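You operate a simulated robot arm through the tools that you are given. There is no shell and no other tool. Be economical: measure what you need, move in short steps, check, and stop when the job is done.

The job below is to be done with a simulated robot arm. You get a single attempt, and the scene is never put back.

TASK
Test how firm the orange sweet is and stand its cup in the well that fits the reading.
Fine: zero the tester before the test; under 250 g is SOFT, over 350 g is FIRM, between is GOOD; arm aside after.
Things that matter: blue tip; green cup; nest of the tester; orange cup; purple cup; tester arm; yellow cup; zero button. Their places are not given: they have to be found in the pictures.

Only the result counts: the job must be done as asked and must still hold three seconds after the hand-in. Knocking over, shifting, dropping, spilling or breaking anything else fails it.

THE ROBOT
A 7-joint arm with a two-finger parallel gripper, fixed in place. Base frame: the origin is at the foot of the arm, x ahead of it, y to its left, z up; the work surface is at about z = 860. Lengths are in mm, angles in rad, forces in N, time in s.
With the tool pointing down near the work surface it reaches from about 240 to 680 mm from the base axis. Its first joint turns from -1.152 to 1.152 rad. Payload 2.4 kg.
The tool frame sits at the grasp point between the pads (the TCP): z along the fingers, y along the line on which they close. The tips reach 30 mm beyond it. Largest opening 94 mm; finger width 28, thickness 10; the body of the gripper, 50 by 96 mm, starts 55 mm behind the TCP.
Orientation is told as [roll, pitch, yaw] about the base's x, y, z axes, in that order, counted from this pose: with the fingers straight down and closing along the base's y, the tool's x points along the base's -x, its y along +y and its z along -z.

THE INTERFACE
- The arm moves only by the tool move_arm. Its argument "steps" is a list of rows, each a list of 7 numbers: the turn, a rotation vector about the base's x, y, z in units of 180 degrees (1.0 is 180 degrees), then the shift along the base's x, y, z in units of 250 mm (1.0 is 250 mm), then the gripper command, from -1 (shut) to 1 (fully open), values between in proportion. In form: [[ax, ay, az, dx, dy, dz, claw], ...]. A call has 1 to 20 rows; each row is the pose to reach, as a shift and turn from the pose commanded when the call began. A call with a number of a shift or a turn outside -1 to 1 is refused whole. Rows are played at 5 a second. More than 50 mm and 0.15 rad between two rows, or a gripper value outside its range, and nothing of the call is played. Where a pose cannot be reached the arm comes as near as it can. A force on the tool above 50 N (or 10 N above the force at the start of the call, whichever is more), or a blocked arm, ends the call early, and 0.2 s more pass. Each finger travels about 153 mm/s and halts on what it meets, pressing with about 25 N; the grip force reading is that of the motor and also rises with nothing between the fingers. The clock runs only during rows and for 0.2 s after the last one: add rows that repeat a pose to give the fingers time. It gives the time, the measured TCP pose, the force on the tool (base axes), the opening and the grip force at its end, in the units of the frame above (readings bear some noise), with the torque about the TCP (base axes, N m) and any sound that the robot's microphone picked up.
- Cameras (640 x 400 px; columns grow to the right, rows downward): "scene" is fixed at [40.5, 470.3, 1459.6]; the picture's right is [-0.75, -0.66, 0.00], its down [-0.29, 0.33, -0.90] and it looks along [0.60, -0.67, -0.44] (base axes); focal length 324 px, centre (320, 200). "wrist" rides on the gripper at [76, 14, -102] in the tool frame; the picture's right is [-0.18, 0.98, 0.00], its down [-0.75, -0.14, -0.64] and it looks along [-0.63, -0.12, 0.77] (tool axes); focal length 243 px, centre (320, 200).
- get_image(camera): a new picture of that camera. The clock stands still meanwhile.
- pixel_to_xyz(camera, pixels): for up to 12 pixels [column, row] of the newest picture of that camera ("zoom" is the newest enlarged one), the place [x, y, z] in the base frame of the surface seen there, good to about 2 mm. The clock stands still meanwhile.
- enlarge(camera, box): a new picture of the part [left, top, right, bottom] of that camera's present view, enlarged. The clock stands still meanwhile.
- finish_job(): hands the job in; it is judged then, once.

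Go step by step. Measure first, check grasps and placings, and put right what went wrong. The budget is 80 turns and 46 pictures, counting those below and the enlarged ones. Unless the task says otherwise, let go and move clear before handing in, and close with one line.

The tools are called as name(argument=value, ...) on one line, values as JSON. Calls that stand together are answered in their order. move_arm: Moves the arm, as the interface text tells. Its arguments: {"type":"object","properties":{"steps":{"type":"array"}},"required":["steps"]} The other tools are called the same way: get_image (camera) takes a picture; pixel_to_xyz (camera, pixels) gives the place of the surface under pixels of a picture; enlarge (camera, box) takes an enlarged picture of a part of a camera's view; finish_job () hands the job in.

At the start:

```text
time: 0.0
ee_pos: [403.4, 103.4, 1256.7]
tcp_rot: [0.0, 0.001, 0.002]
contact_force: [-0.6, 0.4, -0.2]
ft_torque: [0.0, 0.0, -0.02]
gripper_width: 94.2
finger_force: 0.0
```

scene: 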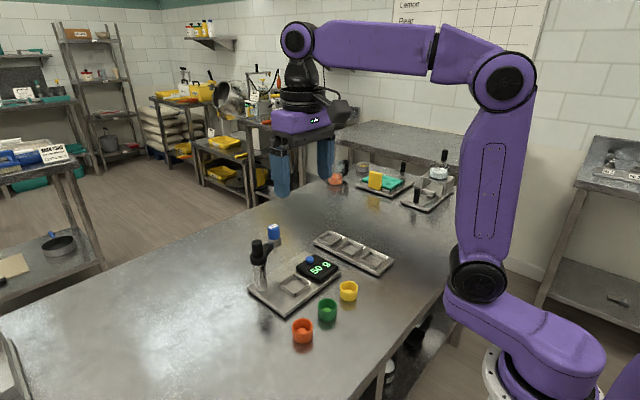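
wrist: 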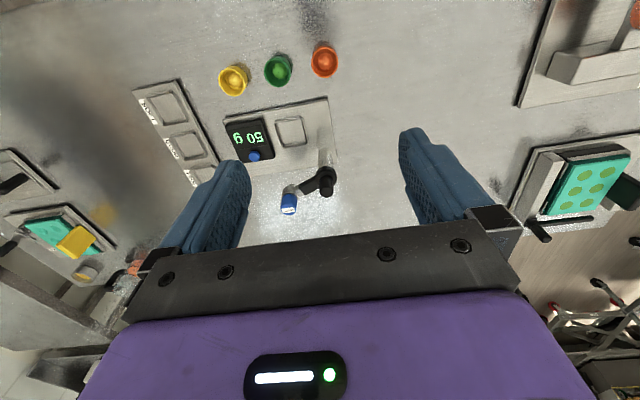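

The tester (scene 295,285) shows 50 g before zeroing, and the cups are at about (303,330), (327,310) and (348,290). I'll zoom in on both views for detail.

enlarge(camera="scene", box=[230, 200, 410, 350])

enlarge(camera="wrist", box=[120, 30, 380, 230])

```text
2.67 times, centred on (320, 275) of scene
```

zoom: 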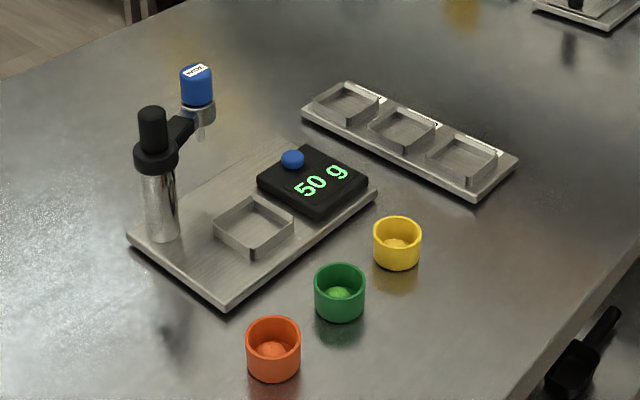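

```text
2.00 times, centred on (250, 130) of wrist
```

zoom: 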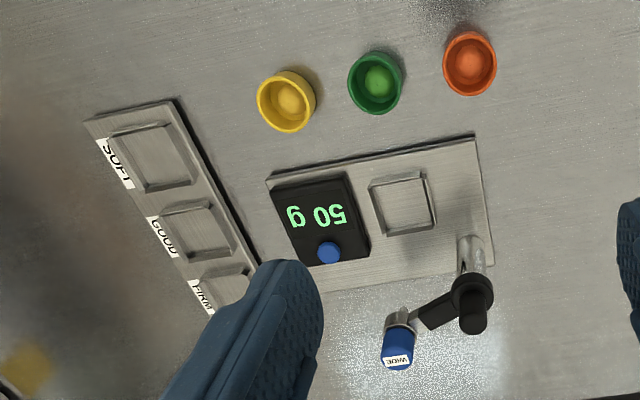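

The wells read SOFT, GOOD and FIRM from the cup side outwards, and the blue cap says "WIDE". Next I'll measure the parts from the wrist zoom and the scene.

pixel_to_xyz(camera="zoom", pixels=[[470, 63], [378, 82], [288, 100], [405, 205], [329, 252], [472, 315], [398, 345], [162, 157], [199, 230], [225, 285], [438, 312], [480, 290]])

enlarge(camera="scene", box=[240, 220, 340, 310])

```text
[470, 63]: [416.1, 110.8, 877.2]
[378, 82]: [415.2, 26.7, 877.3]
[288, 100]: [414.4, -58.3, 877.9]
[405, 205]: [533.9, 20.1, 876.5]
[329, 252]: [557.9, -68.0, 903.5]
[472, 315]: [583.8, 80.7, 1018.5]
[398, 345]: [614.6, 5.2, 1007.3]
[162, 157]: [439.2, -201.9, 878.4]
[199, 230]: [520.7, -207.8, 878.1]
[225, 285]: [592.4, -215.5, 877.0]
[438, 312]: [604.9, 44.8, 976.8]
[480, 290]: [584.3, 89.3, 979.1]
```

```text
4.44 times, centred on (290, 265) of scene
```

zoom: 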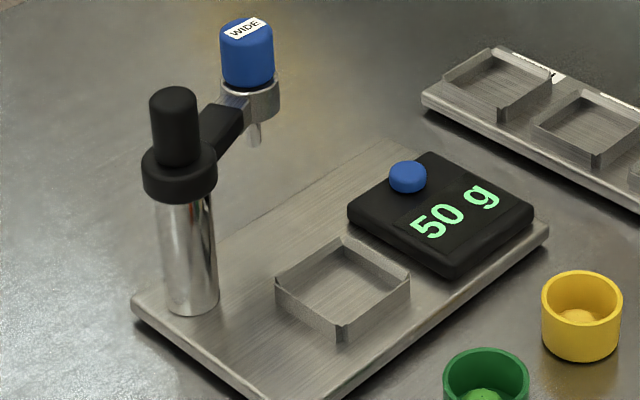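

The post is at about (585,84), the blue tip at about (615,5) and the nest at about (534,20). Those distances match, so the arm swings clockwise onto the nest. I'll refine these from the scene zoom.

pixel_to_xyz(camera="zoom", pixels=[[407, 168], [407, 180], [245, 30], [250, 70], [262, 105], [255, 135], [225, 120], [175, 95], [345, 290], [276, 290], [409, 280], [343, 335]])

enlarge(camera="wrist", box=[200, 30, 360, 130])

```text
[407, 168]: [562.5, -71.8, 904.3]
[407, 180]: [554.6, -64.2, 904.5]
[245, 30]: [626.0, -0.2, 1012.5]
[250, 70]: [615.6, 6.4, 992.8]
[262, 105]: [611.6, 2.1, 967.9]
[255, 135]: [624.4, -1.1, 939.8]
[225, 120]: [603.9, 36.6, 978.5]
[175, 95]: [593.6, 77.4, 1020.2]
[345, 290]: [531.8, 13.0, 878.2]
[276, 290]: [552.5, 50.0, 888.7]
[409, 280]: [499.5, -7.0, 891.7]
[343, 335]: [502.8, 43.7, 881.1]
```

```text
4.00 times, centred on (280, 80) of wrist
```

zoom: 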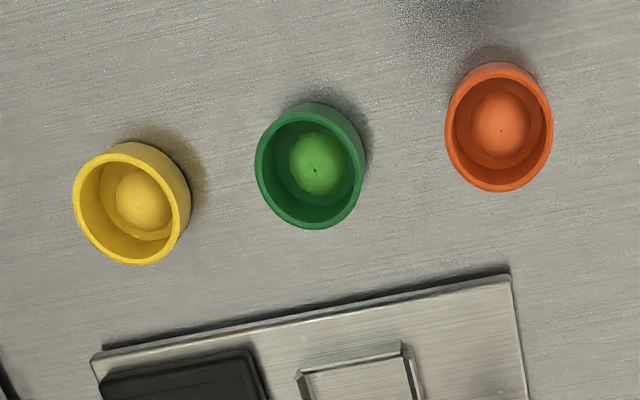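

The button's top is at (558,-68,904). I'll measure the orange cup's rim and move above the button with the gripper shut.

pixel_to_xyz(camera="zoom", pixels=[[499, 66], [499, 186], [449, 127], [549, 127], [500, 125], [310, 108], [310, 224], [135, 148], [135, 260], [312, 165]])

move_arm(steps=[[0, 0, 0, 0.08, -0.085, -0.1, -1], [0, 0, 0, 0.16, -0.17, -0.2, -1], [0, 0, 0, 0.24, -0.26, -0.3, -1], [0, 0, 0, 0.32, -0.345, -0.4, -1], [0, 0, 0, 0.4, -0.43, -0.5, -1], [0, 0, 0, 0.47, -0.52, -0.6, -1], [0, 0, 0, 0.55, -0.6, -0.7, -1], [0, 0, 0, 0.62, -0.686, -0.8, -1], [0, 0, 0, 0.62, -0.686, -0.9, -1], [0, 0, 0, 0.62, -0.686, -1.0, -1], [0, 0, 0, 0.62, -0.686, -1.0, -1]])

```text
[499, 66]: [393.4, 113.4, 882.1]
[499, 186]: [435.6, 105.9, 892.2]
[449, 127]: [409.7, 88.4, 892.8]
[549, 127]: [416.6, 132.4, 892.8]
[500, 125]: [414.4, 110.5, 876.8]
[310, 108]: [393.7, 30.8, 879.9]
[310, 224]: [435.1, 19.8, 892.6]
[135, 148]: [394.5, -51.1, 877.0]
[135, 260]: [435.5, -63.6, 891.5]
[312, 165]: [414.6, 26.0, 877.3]
```

```text
time: 2.4
ee_pos: [560.6, -70.9, 1006.4]
tcp_rot: [0.0, 0.001, -0.001]
contact_force: [-0.9, 0.1, -0.1]
ft_torque: [-0.01, 0.0, 0.0]
gripper_width: 0.1
finger_force: 24.6
```

I'm above the button with the tips at z≈976, and the cup rim centre is near (413,110). Now I'll press down gently.

move_arm(steps=[[0, 0, 0, -0.008, 0.01, -0.15, -1], [0, 0, 0, -0.008, 0.01, -0.25, -1], [0, 0, 0, -0.008, 0.01, -0.28, -1], [0, 0, 0, -0.008, 0.01, -0.29, -1], [0, 0, 0, -0.008, 0.01, -0.296, -1], [0, 0, 0, -0.008, 0.01, -0.302, -1]])

enlarge(camera="scene", box=[240, 220, 400, 320])

```text
time: 3.8
ee_pos: [557.1, -66.4, 931.6]
tcp_rot: [-0.001, 0.0, 0.0]
contact_force: [-0.6, 0.7, 0.4]
ft_torque: [-0.02, -0.01, 0.02]
gripper_width: 0.0
finger_force: 25.2
```

```text
4.00 times, centred on (320, 270) of scene
```

zoom: 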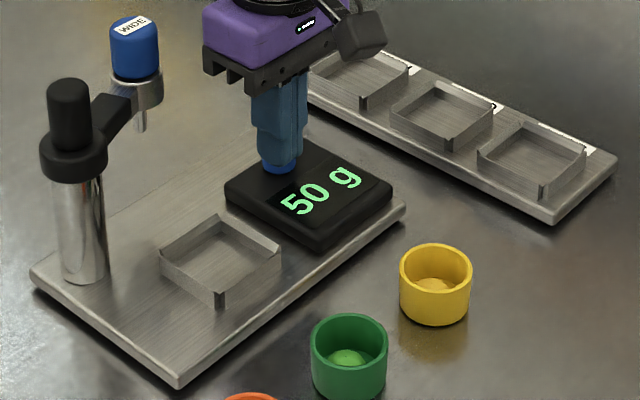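

The tips are right on the button but there is no force yet and the display still shows 50 g. I'll go down a few mm more.

move_arm(steps=[[0, 0, 0, 0, 0, -0.008, -1], [0, 0, 0, 0, 0, -0.014, -1], [0, 0, 0, 0, 0, -0.018, -1], [0, 0, 0, 0, 0, -0.018, -1]])

enlarge(camera="scene", box=[240, 220, 400, 320])

```text
time: 4.8
ee_pos: [556.5, -66.3, 927.6]
tcp_rot: [0.001, 0.001, 0.001]
contact_force: [-1.0, -0.7, 2.6]
ft_torque: [0.04, 0.03, 0.01]
gripper_width: 0.0
finger_force: 24.5
```

```text
4.00 times, centred on (320, 270) of scene
```

zoom: 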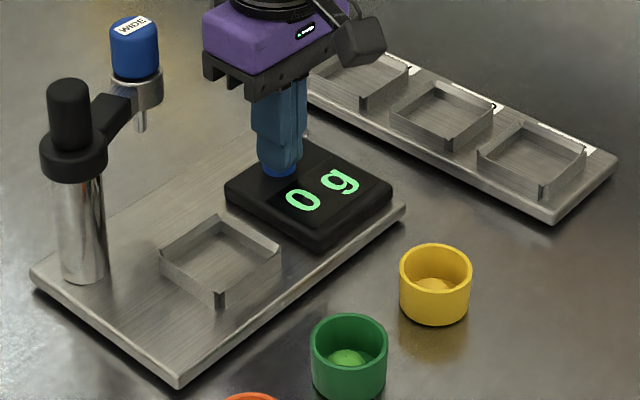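

The display now reads 0 g. I'll lift and go above the orange cup with the gripper opened to about 75 mm.

move_arm(steps=[[0, 0, 0, 0, 0, 0.15, -1], [0, 0, 0, 0, 0, 0.3, -1], [0, 0, 0, 0, 0, 0.45, -1], [0, 0, 0, -0.1, 0.12, 0.45, -1], [0, 0, 0, -0.2, 0.24, 0.45, -1], [0, 0, 0, -0.3, 0.36, 0.45, 0.6], [0, 0, 0, -0.4, 0.48, 0.45, 0.6], [0, 0, 0, -0.5, 0.6, 0.45, 0.6], [0, 0, 0, -0.574, 0.705, 0.45, 0.6], [0, 0, 0, -0.574, 0.705, 0.3, 0.6], [0, 0, 0, -0.574, 0.705, 0.3, 0.6]])

get_image(camera="wrist")

```text
time: 7.2
ee_pos: [413.8, 110.5, 1002.1]
tcp_rot: [-0.001, 0.001, 0.0]
contact_force: [-0.1, -0.9, 0.8]
ft_torque: [-0.01, 0.01, -0.05]
gripper_width: 75.3
finger_force: 0.0
```

```text
37 pictures are left
```

wrist: 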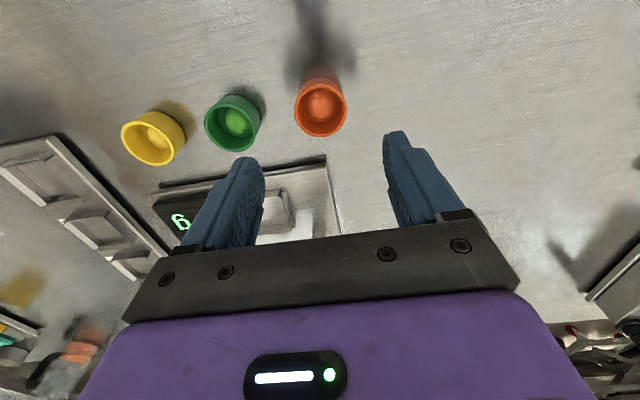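

The gripper is open above the orange cup (320,107). I'll verify the rim and floor before descending.

pixel_to_xyz(camera="wrist", pixels=[[296, 103], [346, 100], [322, 135], [318, 80], [320, 104], [280, 210], [270, 200], [290, 195]])

enlarge(camera="scene", box=[240, 220, 400, 320])

```text
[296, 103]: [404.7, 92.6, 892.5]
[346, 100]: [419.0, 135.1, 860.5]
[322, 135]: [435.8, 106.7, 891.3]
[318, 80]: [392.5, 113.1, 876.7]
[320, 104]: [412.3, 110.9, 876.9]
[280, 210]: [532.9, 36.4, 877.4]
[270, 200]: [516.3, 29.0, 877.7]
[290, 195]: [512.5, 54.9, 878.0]
```

```text
4.00 times, centred on (320, 270) of scene
```

zoom: 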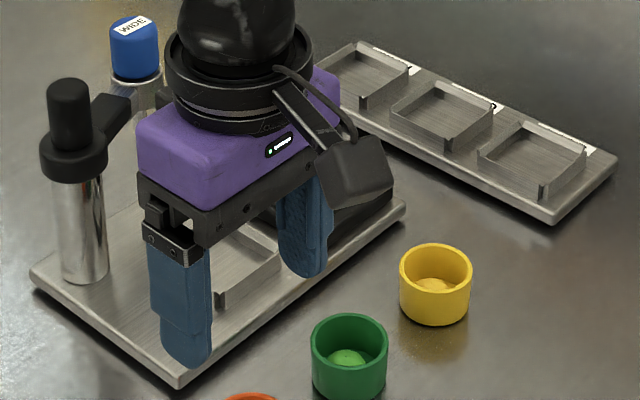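

The cup is centred under the gripper. I'll descend until the tips are about 15 mm below the rim and close.

move_arm(steps=[[0, 0, 0, 0, 0, -0.15, 0.6], [0, 0, 0, 0, 0, -0.28, 0.6], [0, 0, 0, 0, 0, -0.376, 0.6], [0, 0, 0, 0, 0, -0.376, 0.6], [0, 0, 0, 0, 0, -0.376, 0.2], [0, 0, 0, 0, 0, -0.376, -0.2], [0, 0, 0, 0, 0, -0.376, -0.2], [0, 0, 0, 0, 0, -0.376, -0.2]])

get_image(camera="wrist")

```text
time: 9.0
ee_pos: [415.1, 110.8, 909.3]
tcp_rot: [-0.001, 0.0, 0.0]
contact_force: [0.1, 0.0, -0.2]
ft_torque: [0.01, -0.03, 0.03]
gripper_width: 45.4
finger_force: 24.4
```

```text
35 pictures are left
```

wrist: 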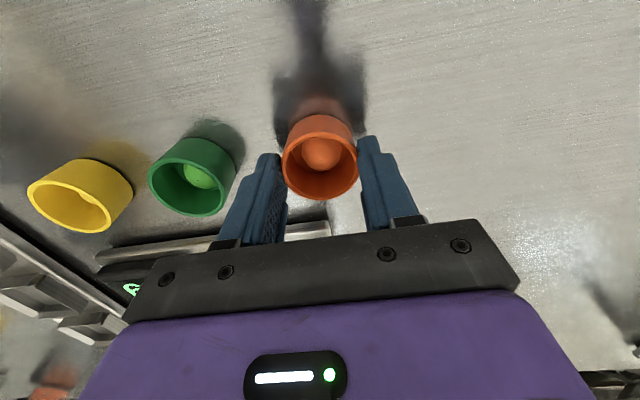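

The cup is gripped at 45.4 mm. I'll lift it, shift toward the nest and look at the nest from there.

move_arm(steps=[[0, 0, 0, 0, 0, 0.1, -0.2], [0, 0, 0, 0, 0, 0.22, -0.2], [0, 0, 0, 0, 0, 0.34, -0.2], [0, 0, 0, 0, -0.1, 0.44, -0.2], [0, 0, 0, 0, -0.2, 0.5, -0.2], [0, 0, 0, 0, -0.3, 0.5, -0.2], [0, 0, 0, 0, -0.36, 0.5, -0.2], [0, 0, 0, 0, -0.36, 0.5, -0.2]])

get_image(camera="wrist")

enlarge(camera="scene", box=[240, 220, 400, 320])

```text
time: 10.8
ee_pos: [414.8, 20.6, 1033.6]
tcp_rot: [0.0, -0.002, -0.001]
contact_force: [-1.4, 0.6, 0.1]
ft_torque: [0.01, 0.03, 0.02]
gripper_width: 45.2
finger_force: 24.6
```

```text
34 pictures are left
```

wrist: 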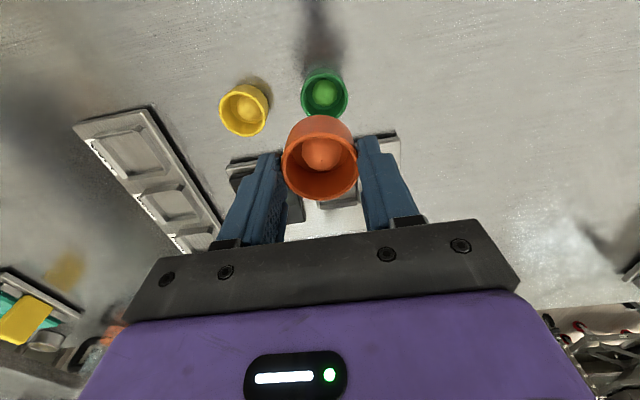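

```text
4.00 times, centred on (320, 270) of scene
```

zoom: 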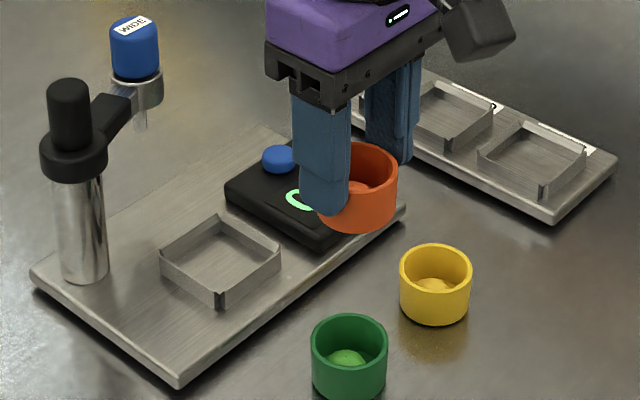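

The scene zoom shows the nest without obstruction. I'll measure its wall corners and floor, plus the well corners.

pixel_to_xyz(camera="zoom", pixels=[[162, 254], [220, 217], [279, 250], [218, 291], [220, 265], [176, 272], [262, 262], [220, 238], [180, 245], [250, 235], [218, 303], [190, 272]])

pixel_to_xyz(camera="wrist", pixels=[[128, 152], [172, 207], [95, 138], [133, 131], [170, 168], [117, 174]])

```text
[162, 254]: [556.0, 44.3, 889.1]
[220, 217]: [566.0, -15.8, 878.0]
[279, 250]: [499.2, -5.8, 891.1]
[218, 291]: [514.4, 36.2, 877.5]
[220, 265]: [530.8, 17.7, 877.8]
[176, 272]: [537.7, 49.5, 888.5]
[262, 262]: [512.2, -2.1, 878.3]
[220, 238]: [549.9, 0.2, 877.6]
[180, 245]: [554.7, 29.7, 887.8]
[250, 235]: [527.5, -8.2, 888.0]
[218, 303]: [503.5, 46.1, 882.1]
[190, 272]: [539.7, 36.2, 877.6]
```

```text
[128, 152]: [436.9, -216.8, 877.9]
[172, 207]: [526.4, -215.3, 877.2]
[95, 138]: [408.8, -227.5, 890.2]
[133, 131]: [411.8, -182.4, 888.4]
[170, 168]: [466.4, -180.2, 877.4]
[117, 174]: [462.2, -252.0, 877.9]
```

The nest centre is at about (528.5,20.5), with wall tops at z≈890 and the floor at 877. I'll carry the cup over it and stop with the cup's bottom just above the walls to check.

move_arm(steps=[[0, 0, 0, 0.12, 0, 0, -0.2], [0, 0, 0, 0.24, 0, 0, -0.2], [0, 0, 0, 0.36, 0, 0, -0.2], [0, 0, 0, 0.46, 0, 0, -0.2], [0, 0, 0, 0.46, 0, -0.15, -0.2], [0, 0, 0, 0.46, 0, -0.28, -0.2], [0, 0, 0, 0.46, 0, -0.36, -0.2], [0, 0, 0, 0.46, 0, -0.36, -0.2]])

enlarge(camera="scene", box=[240, 220, 360, 310])

enlarge(camera="wrist", box=[220, 80, 420, 230])

```text
time: 12.6
ee_pos: [528.5, 19.8, 941.9]
tcp_rot: [-0.001, 0.002, -0.001]
contact_force: [-0.2, 0.8, 0.5]
ft_torque: [0.01, -0.03, 0.02]
gripper_width: 45.1
finger_force: 24.7
```

```text
4.44 times, centred on (300, 265) of scene
```

zoom: 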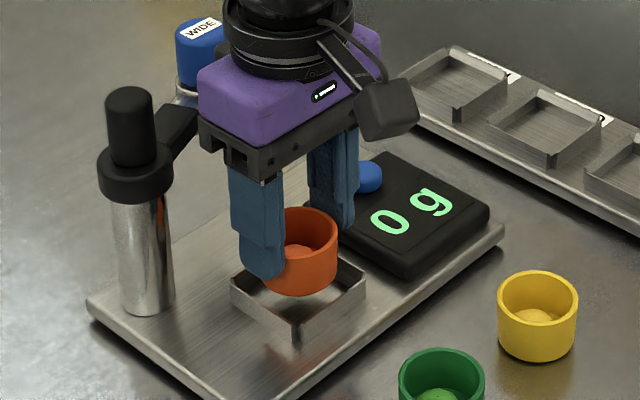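

```text
2.67 times, centred on (320, 155) of wrist
```

zoom: 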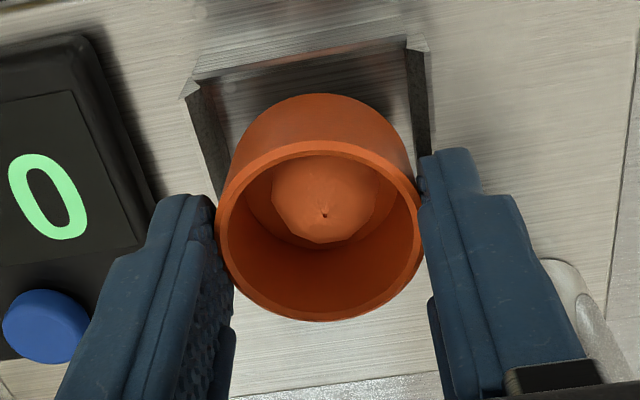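

The cup seems laterally centred over the nest. I'll measure the wall inner edges in this view to check.

pixel_to_xyz(camera="zoom", pixels=[[185, 95], [195, 76], [405, 40], [428, 50], [205, 150], [190, 150], [417, 120], [430, 120], [300, 60], [300, 70], [322, 145], [322, 315]])

```text
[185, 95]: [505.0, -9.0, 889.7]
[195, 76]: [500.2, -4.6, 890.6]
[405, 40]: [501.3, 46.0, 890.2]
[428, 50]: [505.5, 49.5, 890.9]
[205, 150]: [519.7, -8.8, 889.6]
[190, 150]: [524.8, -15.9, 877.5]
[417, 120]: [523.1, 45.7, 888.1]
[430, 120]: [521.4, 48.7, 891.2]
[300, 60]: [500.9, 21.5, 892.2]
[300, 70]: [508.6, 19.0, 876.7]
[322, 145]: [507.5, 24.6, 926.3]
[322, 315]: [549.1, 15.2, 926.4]
```

The wall outer extents centre at about (528.8,20.2) and the cup is at (528.3,20), so it is aligned. I'll lower it to the floor.

move_arm(steps=[[0, 0, 0, 0, 0, -0.03, -0.2], [0, 0, 0, 0, 0, -0.05, -0.2], [0, 0, 0, 0, 0, -0.06, -0.2], [0, 0, 0, 0, 0, -0.064, -0.2], [0, 0, 0, 0, 0, -0.064, -0.2]])

enlarge(camera="scene", box=[240, 220, 360, 310])

```text
time: 13.8
ee_pos: [527.6, 20.9, 927.4]
tcp_rot: [0.0, -0.001, 0.0]
contact_force: [-5.1, -0.3, 15.0]
ft_torque: [-0.02, 0.25, -0.01]
gripper_width: 45.4
finger_force: 24.7
```

```text
4.44 times, centred on (300, 265) of scene
```

zoom: 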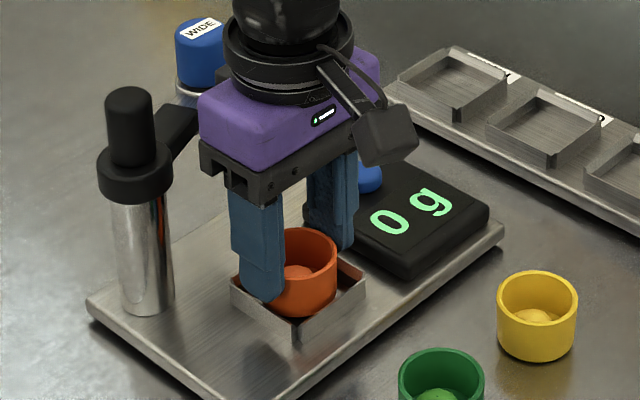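

Contact force is 15 N at the expected height, so the cup is seated in the nest. I'll ease off, release and rise.

move_arm(steps=[[0, 0, 0, 0, 0, 0.005, -0.2], [0, 0, 0, 0, 0, 0.005, 0.0], [0, 0, 0, 0, 0, 0.005, 0.3], [0, 0, 0, 0, 0, 0.005, 0.3], [0, 0, 0, 0, 0, 0.1, 0.3], [0, 0, 0, 0, 0, 0.25, 0.3], [0, 0, 0, 0, 0, 0.4, 0.3], [0, 0, 0, 0, 0, 0.55, 0.3], [0, 0, 0, 0, 0, 0.7, 0.3], [0, 0, 0, -0.18, 0, 0.7, 0.3], [0, 0, 0, -0.36, 0, 0.7, 0.3], [0, 0, 0, -0.36, 0, 0.7, 0.3]])

enlarge(camera="scene", box=[240, 220, 360, 310])

get_image(camera="wrist")

```text
time: 16.4
ee_pos: [439.7, 19.5, 1101.3]
tcp_rot: [-0.001, 0.0, 0.001]
contact_force: [0.9, 0.3, 0.3]
ft_torque: [-0.01, -0.04, -0.01]
gripper_width: 61.1
finger_force: 0.1
```

```text
4.44 times, centred on (300, 265) of scene
```

zoom: 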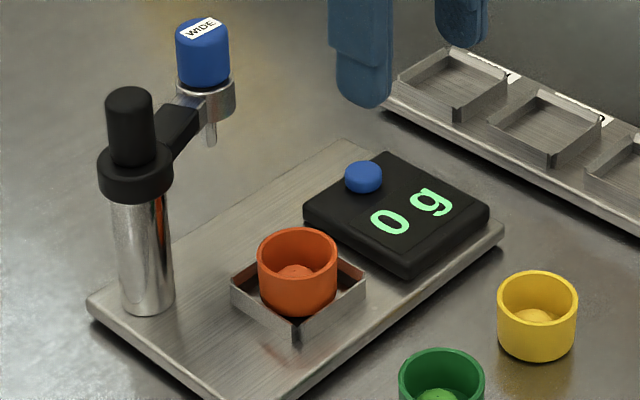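

```text
28 pictures are left
```

wrist: 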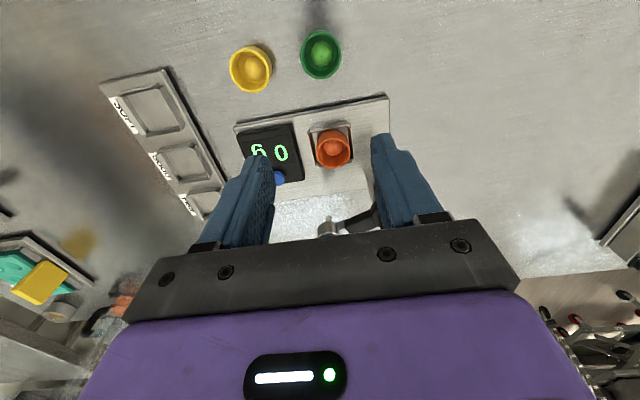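

The cup sits in the nest and the display holds 0 g. Before swinging the tester arm I'll measure its knob, post, bar and cap.

pixel_to_xyz(camera="zoom", pixels=[[130, 92], [130, 110], [108, 130], [152, 130], [130, 190], [145, 250], [202, 22], [203, 65], [205, 100], [211, 135], [175, 130], [188, 115]])

enlarge(camera="scene", box=[255, 215, 305, 255])

```text
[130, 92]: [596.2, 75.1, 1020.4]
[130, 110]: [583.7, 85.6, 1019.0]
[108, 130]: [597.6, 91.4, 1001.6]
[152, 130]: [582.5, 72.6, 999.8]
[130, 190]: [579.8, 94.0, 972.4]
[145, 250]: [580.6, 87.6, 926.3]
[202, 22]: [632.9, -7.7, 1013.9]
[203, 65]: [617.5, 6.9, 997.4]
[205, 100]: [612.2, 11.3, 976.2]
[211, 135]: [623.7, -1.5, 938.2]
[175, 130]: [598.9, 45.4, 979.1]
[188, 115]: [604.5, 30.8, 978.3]
```

```text
10.00 times, centred on (280, 235) of scene
```

zoom: 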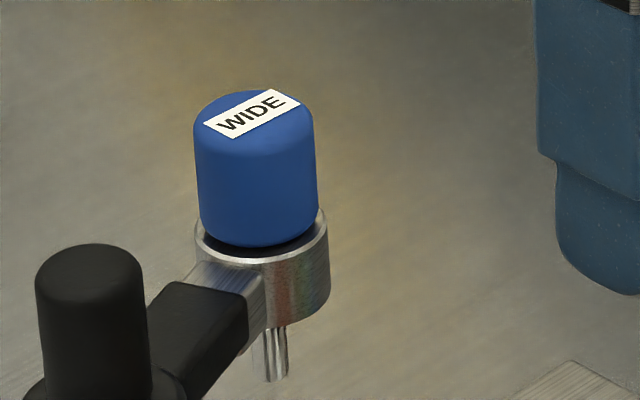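

The post axis is near (590,80) and the cap near (625,0), so a clockwise turn of about 69° brings the tip over the nest at the same radius. I'll close the gripper and go down behind the bar on its +x side.

move_arm(steps=[[0, 0, 0, 0.17, 0.02, 0, -1], [0, 0, 0, 0.34, 0.04, 0, -1], [0, 0, 0, 0.51, 0.06, 0, -1], [0, 0, 0, 0.68, 0.08, 0, -1], [0, 0, 0, 0.848, 0.08, 0, -1], [0, 0, 0, 0.848, 0.08, -0.15, -1], [0, 0, 0, 0.848, 0.08, -0.3, -1], [0, 0, 0, 0.848, 0.08, -0.437, -1], [0, 0, 0, 0.848, 0.08, -0.437, -1]])

enlarge(camera="scene", box=[220, 180, 380, 300])

get_image(camera="wrist")

```text
time: 18.4
ee_pos: [652.0, 40.1, 992.2]
tcp_rot: [-0.001, -0.001, 0.001]
contact_force: [0.1, 0.2, -0.1]
ft_torque: [0.02, 0.0, -0.02]
gripper_width: 0.1
finger_force: 24.8
```

```text
3.33 times, centred on (300, 240) of scene
```

zoom: 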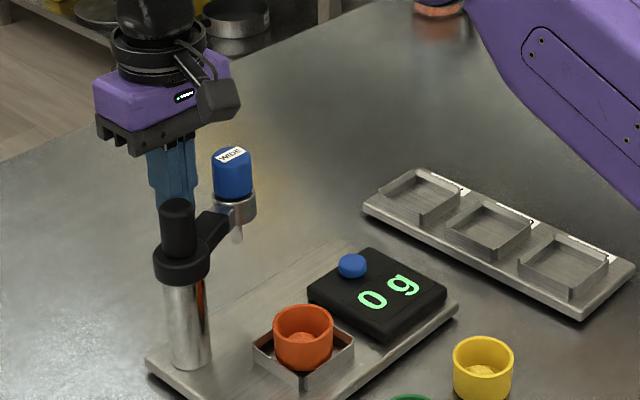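

```text
25 pictures are left
```

wrist: 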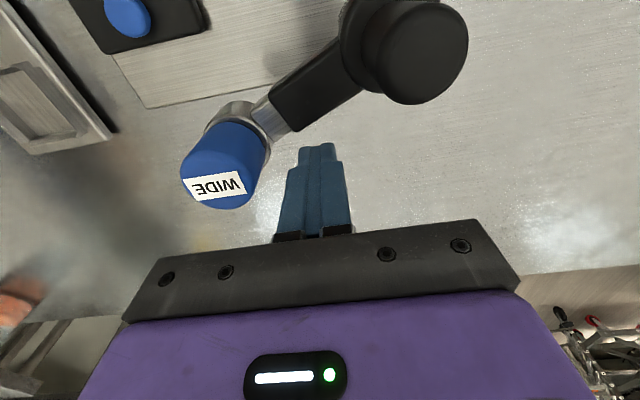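

The closed fingers stand behind the bar as intended. I'll push the arm round in an arc, partway first.

move_arm(steps=[[0, 0, 0, -0.03, -0.014, 0, -1], [0, 0, 0, -0.056, -0.026, 0, -1], [0, 0, 0, -0.084, -0.048, 0, -1], [0, 0, 0, -0.112, -0.068, 0, -1], [0, 0, 0, -0.145, -0.083, 0, -1], [0, 0, 0, -0.178, -0.095, 0, -1], [0, 0, 0, -0.209, -0.102, 0, -1], [0, 0, 0, -0.24, -0.107, 0, -1], [0, 0, 0, -0.24, -0.107, 0, -1]])

get_image(camera="wrist")

```text
time: 20.4
ee_pos: [590.1, 13.3, 994.0]
tcp_rot: [-0.002, 0.002, 0.001]
contact_force: [-0.1, 0.4, -1.2]
ft_torque: [-0.02, -0.03, 0.02]
gripper_width: 0.0
finger_force: 24.8
```

```text
24 pictures are left
```

wrist: 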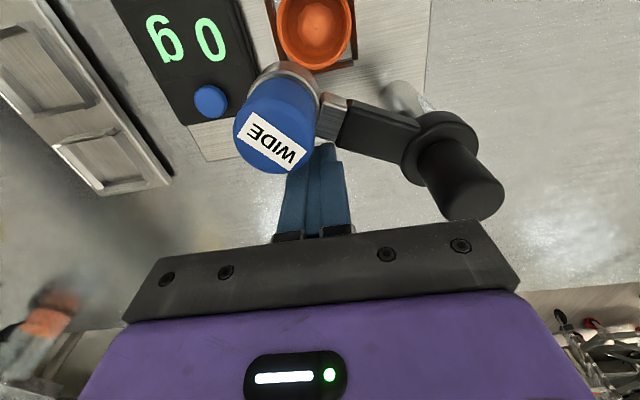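

The arm is swinging along and the tip is now near the nest. I'll continue to a bit short of the end.

move_arm(steps=[[0, 0, 0, -0.03, 0.001, 0, -1], [0, 0, 0, -0.059, 0.004, 0, -1], [0, 0, 0, -0.075, 0.008, 0, -1], [0, 0, 0, -0.091, 0.012, 0, -1], [0, 0, 0, -0.091, 0.012, 0, -1]])

get_image(camera="wrist")

enlarge(camera="scene", box=[240, 200, 360, 300])

```text
time: 21.6
ee_pos: [567.0, 17.5, 993.9]
tcp_rot: [-0.001, -0.001, 0.0]
contact_force: [-0.4, -1.0, 0.8]
ft_torque: [-0.01, 0.03, 0.01]
gripper_width: 0.0
finger_force: 24.8
```

```text
23 pictures are left
```

wrist: 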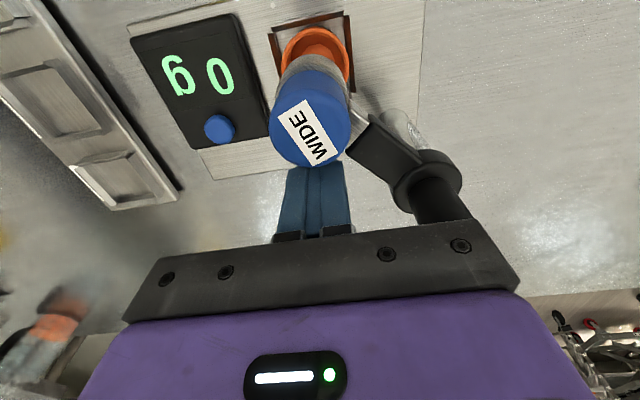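

```text
4.00 times, centred on (300, 250) of scene
```

zoom: 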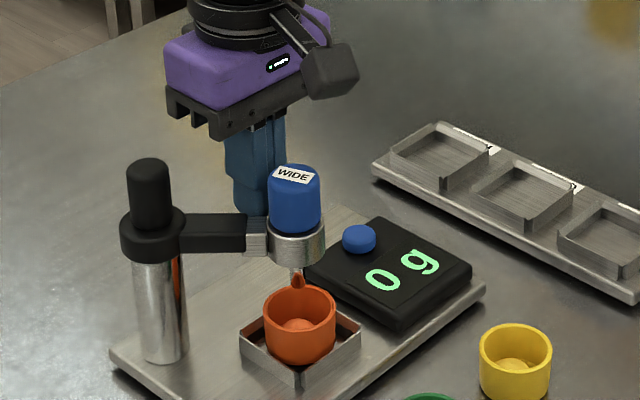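

The tip is over the far edge of the cup, so a few more degrees remain. I'll measure the cap now.

pixel_to_xyz(camera="wrist", pixels=[[310, 130], [272, 130], [352, 125], [300, 160], [310, 80], [315, 40], [318, 30]])

pixel_to_xyz(camera="zoom", pixels=[[293, 170], [294, 205], [298, 250], [297, 280], [300, 325], [297, 290]])

```text
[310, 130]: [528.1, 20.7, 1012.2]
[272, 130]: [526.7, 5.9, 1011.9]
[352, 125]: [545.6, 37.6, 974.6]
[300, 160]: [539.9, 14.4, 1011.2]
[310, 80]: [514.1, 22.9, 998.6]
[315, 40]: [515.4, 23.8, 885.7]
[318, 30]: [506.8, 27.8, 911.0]
```

```text
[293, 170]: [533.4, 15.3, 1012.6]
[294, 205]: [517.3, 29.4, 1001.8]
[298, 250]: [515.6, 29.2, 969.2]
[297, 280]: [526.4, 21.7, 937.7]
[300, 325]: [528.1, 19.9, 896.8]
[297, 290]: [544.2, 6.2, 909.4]
```

The cap centre (528,20.5) and probe are right over the sweet (528,20). I'll back the fingers off, rise, and come over the cap.

move_arm(steps=[[0, 0, 0, 0.03, -0.02, 0, -1], [0, 0, 0, 0.05, -0.02, 0, -1], [0, 0, 0, 0.05, -0.02, 0.14, -1], [0, 0, 0, 0.05, -0.02, 0.28, -1], [0, 0, 0, 0.05, -0.02, 0.32, -1], [0, 0, 0, -0.08, 0, 0.32, -1], [0, 0, 0, -0.162, 0.014, 0.32, -1], [0, 0, 0, -0.162, 0.014, 0.32, -1]])

enlarge(camera="scene", box=[240, 200, 360, 300])

```text
time: 23.4
ee_pos: [528.2, 18.9, 1072.5]
tcp_rot: [0.0, 0.0, 0.001]
contact_force: [0.1, 0.7, 0.2]
ft_torque: [-0.02, 0.02, -0.02]
gripper_width: 0.1
finger_force: 25.2
```

```text
4.00 times, centred on (300, 250) of scene
```

zoom: 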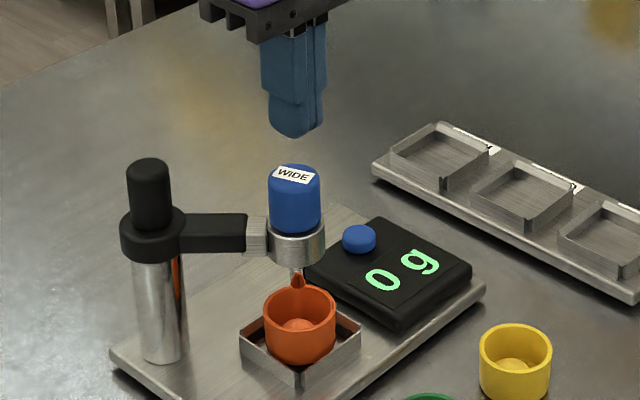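

I'm centred over the cap with the tips about 29 mm above it. I'll press down slowly.

move_arm(steps=[[0, 0, 0, 0, 0.004, -0.06, -1], [0, 0, 0, 0, 0.004, -0.1, -1], [0, 0, 0, 0, 0.004, -0.12, -1], [0, 0, 0, 0, 0.004, -0.14, -1], [0, 0, 0, 0, 0.004, -0.16, -1], [0, 0, 0, 0, 0.004, -0.18, -1], [0, 0, 0, 0, 0.004, -0.18, -1]])

enlarge(camera="scene", box=[240, 200, 360, 300])

```text
time: 25.0
ee_pos: [527.3, 21.1, 1027.6]
tcp_rot: [0.0, -0.002, 0.0]
contact_force: [2.1, 0.5, 5.3]
ft_torque: [0.0, -0.13, -0.01]
gripper_width: 0.1
finger_force: 25.3
```

```text
4.00 times, centred on (300, 250) of scene
```

zoom: 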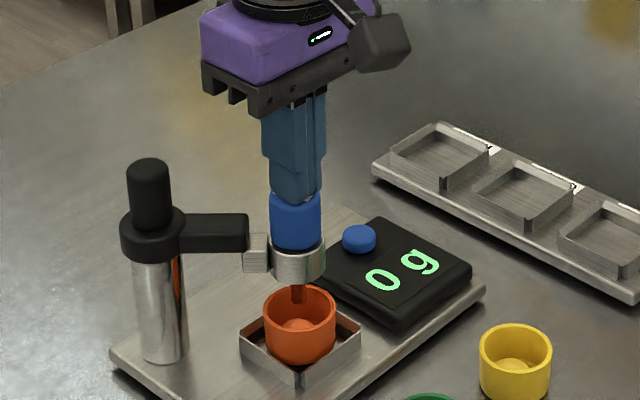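

The cap slides down as a plunger (5 N, spring) and the reading is still 0. I'll continue pressing.

move_arm(steps=[[0, 0, 0, 0, 0, -0.016, -1], [0, 0, 0, 0, 0, -0.032, -1], [0, 0, 0, 0, 0, -0.048, -1], [0, 0, 0, 0, 0, -0.048, -1]])

enlarge(camera="scene", box=[240, 200, 360, 300])

```text
time: 25.9
ee_pos: [528.9, 20.3, 1021.4]
tcp_rot: [0.0, -0.011, 0.002]
contact_force: [-2.5, -2.2, 15.0]
ft_torque: [-0.02, 0.25, -0.03]
gripper_width: 0.1
finger_force: 25.5
stopped in row 4: the force on the tool passed its limit at 52 N (the readings are from after the stop); the commanded pose is now the measured one
```

```text
4.00 times, centred on (300, 250) of scene
```

zoom: 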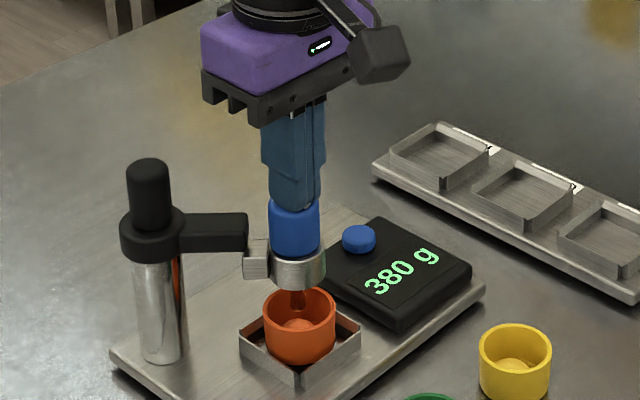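

The plunger reached its end and the display reads about 380 g. I'll zoom in on the digits.

enlarge(camera="scene", box=[300, 255, 332, 275])

```text
16.00 times, centred on (316, 265) of scene
```

zoom: 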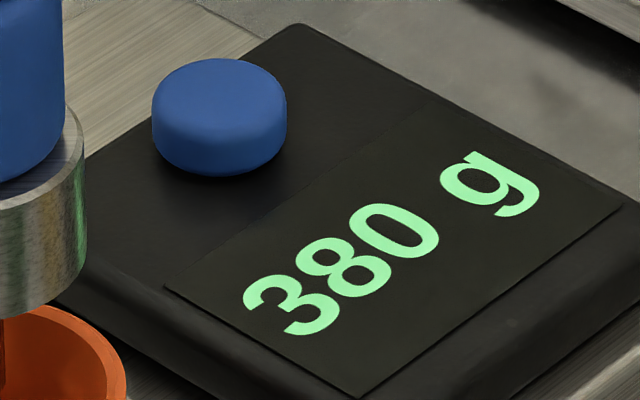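

It clearly reads 380 g. I'll release the plunger, rise above the knob and see what the display shows.

move_arm(steps=[[0, 0, 0, 0, 0, 0.04, -1], [0, 0, 0, 0, 0, 0.1, -1], [0, 0, 0, 0, 0, 0.2, -1], [0, 0, 0, 0, 0, 0.2, -1]])

enlarge(camera="scene", box=[240, 200, 360, 300])

```text
time: 26.9
ee_pos: [528.6, 20.4, 1069.8]
tcp_rot: [0.001, -0.007, -0.001]
contact_force: [-0.6, 0.3, 0.4]
ft_torque: [0.0, 0.01, 0.04]
gripper_width: 0.3
finger_force: 25.4
```

```text
4.00 times, centred on (300, 250) of scene
```

zoom: 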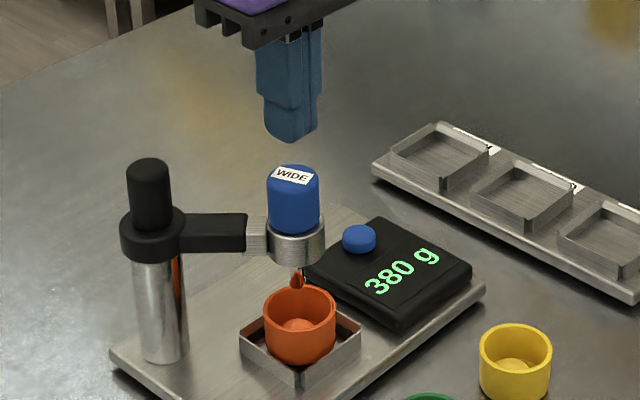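

The reading holds at 380 g, so the well is FIRM. Next I'll swing the tester arm back aside, coming down on the other side of the bar.

move_arm(steps=[[0, 0.002, 0, -0.015, 0.085, 0, -1], [0, 0.002, 0, -0.03, 0.172, 0, -1], [0, 0.002, 0, -0.03, 0.172, -0.15, -1], [0, 0.002, 0, -0.03, 0.172, -0.31, -1], [0, 0.002, 0, -0.03, 0.172, -0.31, -1]])

get_image(camera="wrist")

```text
time: 28.1
ee_pos: [522.3, 61.0, 990.3]
tcp_rot: [0.0, -0.001, 0.0]
contact_force: [0.5, -0.4, -0.1]
ft_torque: [0.03, 0.03, 0.01]
gripper_width: 0.2
finger_force: 25.2
```

```text
16 pictures are left
```

wrist: 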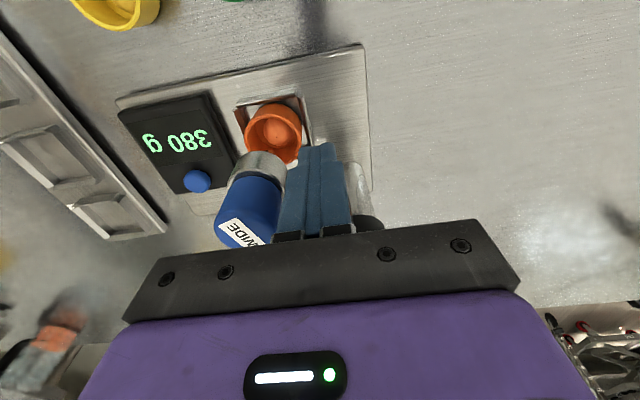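

The fingers are in front of the bar. I'll push it back along the arc, counter-clockwise.

move_arm(steps=[[0, 0, 0, 0.026, -0.03, 0, -1], [0, 0, 0, 0.04, -0.057, 0, -1], [0, 0, 0, 0.055, -0.084, 0, -1], [0, 0, 0, 0.076, -0.108, 0, -1], [0, 0, 0, 0.097, -0.13, 0, -1], [0, 0, 0, 0.129, -0.151, 0, -1], [0, 0, 0, 0.161, -0.169, 0, -1], [0, 0, 0, 0.193, -0.181, 0, -1], [0, 0, 0, 0.225, -0.191, 0, -1], [0, 0, 0, 0.255, -0.196, 0, -1], [0, 0, 0, 0.288, -0.198, 0, -1], [0, 0, 0, 0.288, -0.198, 0, -1]])

enlarge(camera="scene", box=[230, 200, 410, 320])

```text
time: 30.7
ee_pos: [592.7, 13.3, 991.6]
tcp_rot: [-0.001, -0.003, -0.001]
contact_force: [-0.6, -0.3, 0.0]
ft_torque: [0.02, -0.01, -0.04]
gripper_width: 0.0
finger_force: 25.3
```

```text
3.33 times, centred on (320, 260) of scene
```

zoom: 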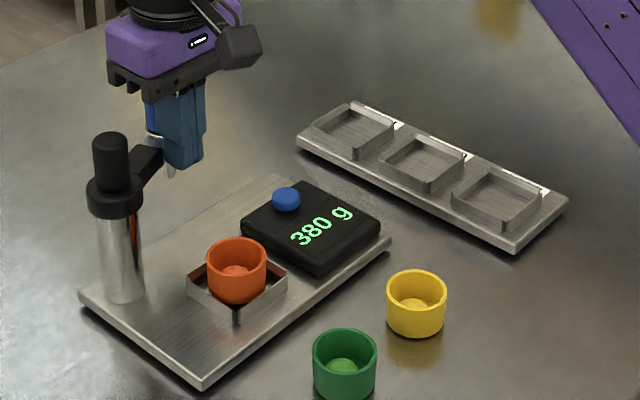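

The tester arm is back aside. I'll measure the FIRM well (upper-left in this zoom, centre near 355,132).

pixel_to_xyz(camera="zoom", pixels=[[313, 125], [350, 105], [394, 124], [355, 148], [355, 132], [330, 112], [375, 113], [335, 137], [376, 138], [236, 243], [236, 270], [355, 120]])

move_arm(steps=[[0, 0, 0, -0.05, 0.0, 0.0, -1], [0, 0, 0, -0.08, 0.0, 0.15, -1], [0, 0, 0, -0.08, 0.0, 0.3, -1], [0, 0, 0, -0.22, 0.0, 0.4, -1], [0, 0, 0, -0.4, 0.0, 0.4, 0.3], [0, 0, 0, -0.55, 0.0, 0.4, 0.3], [0, 0, 0, -0.55, 0.0, 0.4, 0.3]])

get_image(camera="wrist")

```text
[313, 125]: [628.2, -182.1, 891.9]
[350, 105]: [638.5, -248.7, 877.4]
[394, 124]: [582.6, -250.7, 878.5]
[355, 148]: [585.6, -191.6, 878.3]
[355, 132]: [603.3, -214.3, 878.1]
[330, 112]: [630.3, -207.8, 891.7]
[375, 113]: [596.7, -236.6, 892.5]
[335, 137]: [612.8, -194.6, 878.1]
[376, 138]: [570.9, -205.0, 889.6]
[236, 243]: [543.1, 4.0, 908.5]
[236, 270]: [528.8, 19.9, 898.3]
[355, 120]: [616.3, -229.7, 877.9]
```

```text
time: 32.3
ee_pos: [454.4, 16.2, 1091.0]
tcp_rot: [0.001, -0.001, -0.001]
contact_force: [0.0, -0.4, -0.6]
ft_torque: [-0.03, -0.04, -0.02]
gripper_width: 61.0
finger_force: 0.2
```

```text
14 pictures are left
```

wrist: 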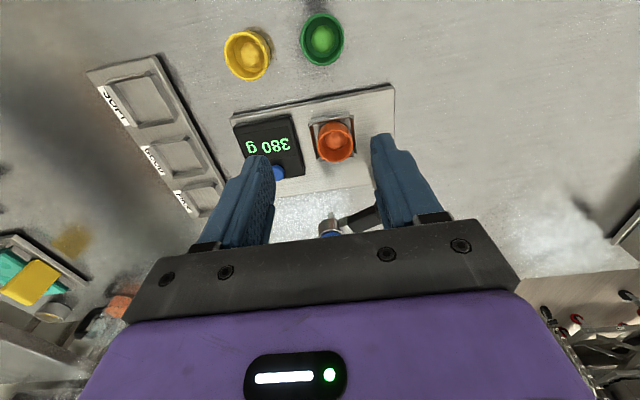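

The arm is clear and the cup sits in the nest. I'll go over the cup, stopping just above the rim to check alignment.

move_arm(steps=[[0, 0, 0, 0.1, 0.01, 0, 0.3], [0, 0, 0, 0.2, 0.02, 0, 0.3], [0, 0, 0, 0.293, 0.026, 0, 0.3], [0, 0, 0, 0.293, 0.026, -0.18, 0.3], [0, 0, 0, 0.293, 0.026, -0.36, 0.3], [0, 0, 0, 0.293, 0.026, -0.52, 0.3], [0, 0, 0, 0.293, 0.026, -0.52, 0.3]])

get_image(camera="wrist")

```text
time: 33.9
ee_pos: [529.1, 20.3, 962.6]
tcp_rot: [0.001, 0.0, 0.0]
contact_force: [0.6, 0.3, -0.6]
ft_torque: [0.0, -0.03, -0.01]
gripper_width: 61.0
finger_force: 0.0
```

```text
13 pictures are left
```

wrist: 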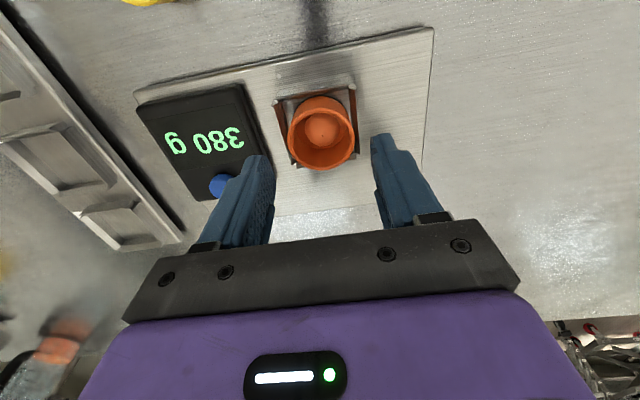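

The gripper is centred over the cup. I'll descend, grip and lift.

move_arm(steps=[[0, 0, 0, 0, 0, -0.08, 0.3], [0, 0, 0, 0, 0, -0.138, 0.3], [0, 0, 0, 0, 0, -0.138, 0.0], [0, 0, 0, 0, 0, -0.138, -0.2], [0, 0, 0, 0, 0, -0.138, -0.2], [0, 0, 0, 0, 0, -0.138, -0.2], [0, 0, 0, 0, 0, -0.05, -0.2], [0, 0, 0, 0, 0, 0.1, -0.2], [0, 0, 0, 0, 0, 0.18, -0.2], [0, 0, 0, 0, 0, 0.18, -0.2]])

get_image(camera="wrist")

```text
time: 36.1
ee_pos: [528.8, 20.2, 1006.8]
tcp_rot: [0.0, -0.001, 0.0]
contact_force: [0.8, 0.2, -0.4]
ft_torque: [0.0, 0.02, -0.01]
gripper_width: 45.2
finger_force: 24.9
```

```text
12 pictures are left
```

wrist: 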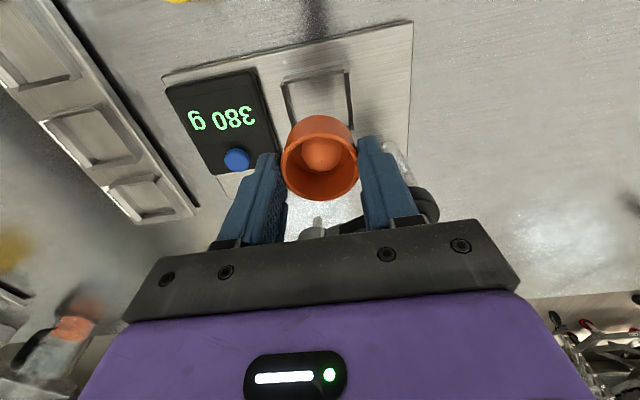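

The cup is held and lifted. I'll measure the FIRM well corners from here while moving toward it.

pixel_to_xyz(camera="wrist", pixels=[[103, 187], [157, 174], [138, 198], [150, 195], [30, 65], [95, 135], [185, 205], [135, 222]])

move_arm(steps=[[0, 0, 0, 0.0, -0.15, 0, -0.2], [0, 0, 0, 0.0, -0.3, 0, -0.2], [0, 0, 0, 0.0, -0.45, 0, -0.2], [0, 0, 0, 0.0, -0.6, 0, -0.2], [0, 0, 0, 0.0, -0.75, 0, -0.2], [0, 0, 0, 0.0, -0.9, 0, -0.2], [0, 0, 0, 0.1, -0.93, 0, -0.2], [0, 0, 0, 0.2, -0.932, 0, -0.2], [0, 0, 0, 0.288, -0.932, 0, -0.2], [0, 0, 0, 0.288, -0.932, 0, -0.2]])

enlarge(camera="wrist", box=[180, 60, 420, 240])

enlarge(camera="scene", box=[290, 190, 410, 280])

```text
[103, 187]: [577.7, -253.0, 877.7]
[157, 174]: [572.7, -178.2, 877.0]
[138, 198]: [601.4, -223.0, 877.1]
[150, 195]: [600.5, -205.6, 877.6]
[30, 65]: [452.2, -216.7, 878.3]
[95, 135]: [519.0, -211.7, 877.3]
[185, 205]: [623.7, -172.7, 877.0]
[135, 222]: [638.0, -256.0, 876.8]
```

```text
time: 38.3
ee_pos: [598.7, -211.9, 1007.1]
tcp_rot: [-0.001, 0.001, 0.001]
contact_force: [0.2, 0.2, -0.5]
ft_torque: [-0.01, 0.0, 0.01]
gripper_width: 45.2
finger_force: 25.1
```

```text
2.22 times, centred on (300, 150) of wrist
```

zoom: 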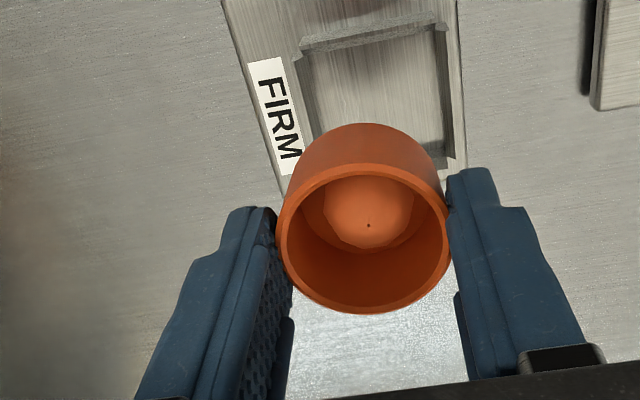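

```text
4.44 times, centred on (350, 235) of scene
```

zoom: 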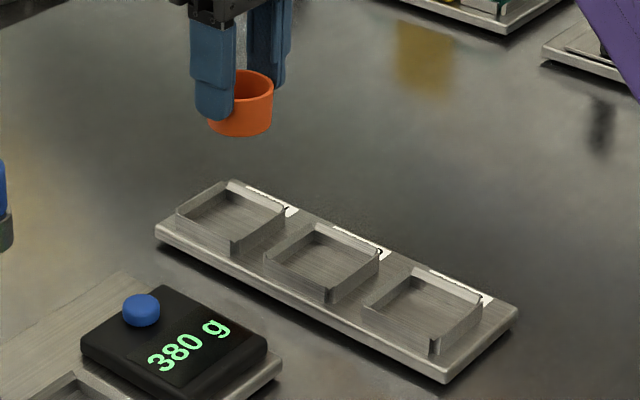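

The FIRM label sits beside this well and the well is fully visible in the scene zoom. I'll measure its wall tops precisely.

pixel_to_xyz(camera="zoom", pixels=[[178, 210], [229, 184], [283, 213], [231, 241], [205, 226], [258, 228], [204, 196], [256, 199], [230, 225], [195, 222], [231, 248]])

enlarge(camera="scene", box=[318, 226, 362, 254])

```text
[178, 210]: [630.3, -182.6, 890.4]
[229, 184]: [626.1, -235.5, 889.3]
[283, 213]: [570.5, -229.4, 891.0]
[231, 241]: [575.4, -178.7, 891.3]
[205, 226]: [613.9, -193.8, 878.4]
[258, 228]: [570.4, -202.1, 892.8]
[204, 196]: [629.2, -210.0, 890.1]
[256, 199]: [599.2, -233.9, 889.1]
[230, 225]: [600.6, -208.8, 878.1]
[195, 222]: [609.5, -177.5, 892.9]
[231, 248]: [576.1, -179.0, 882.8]
```

```text
14.29 times, centred on (340, 240) of scene
```

zoom: 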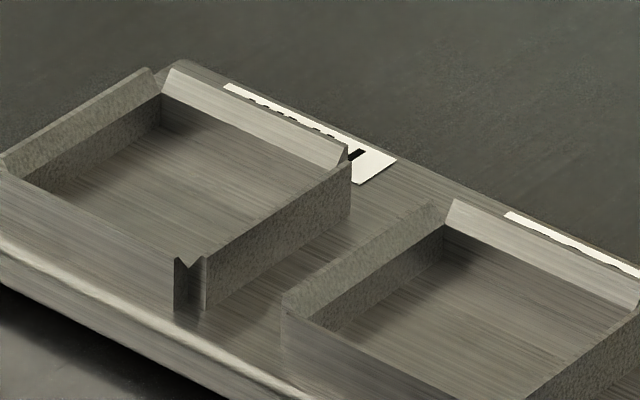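

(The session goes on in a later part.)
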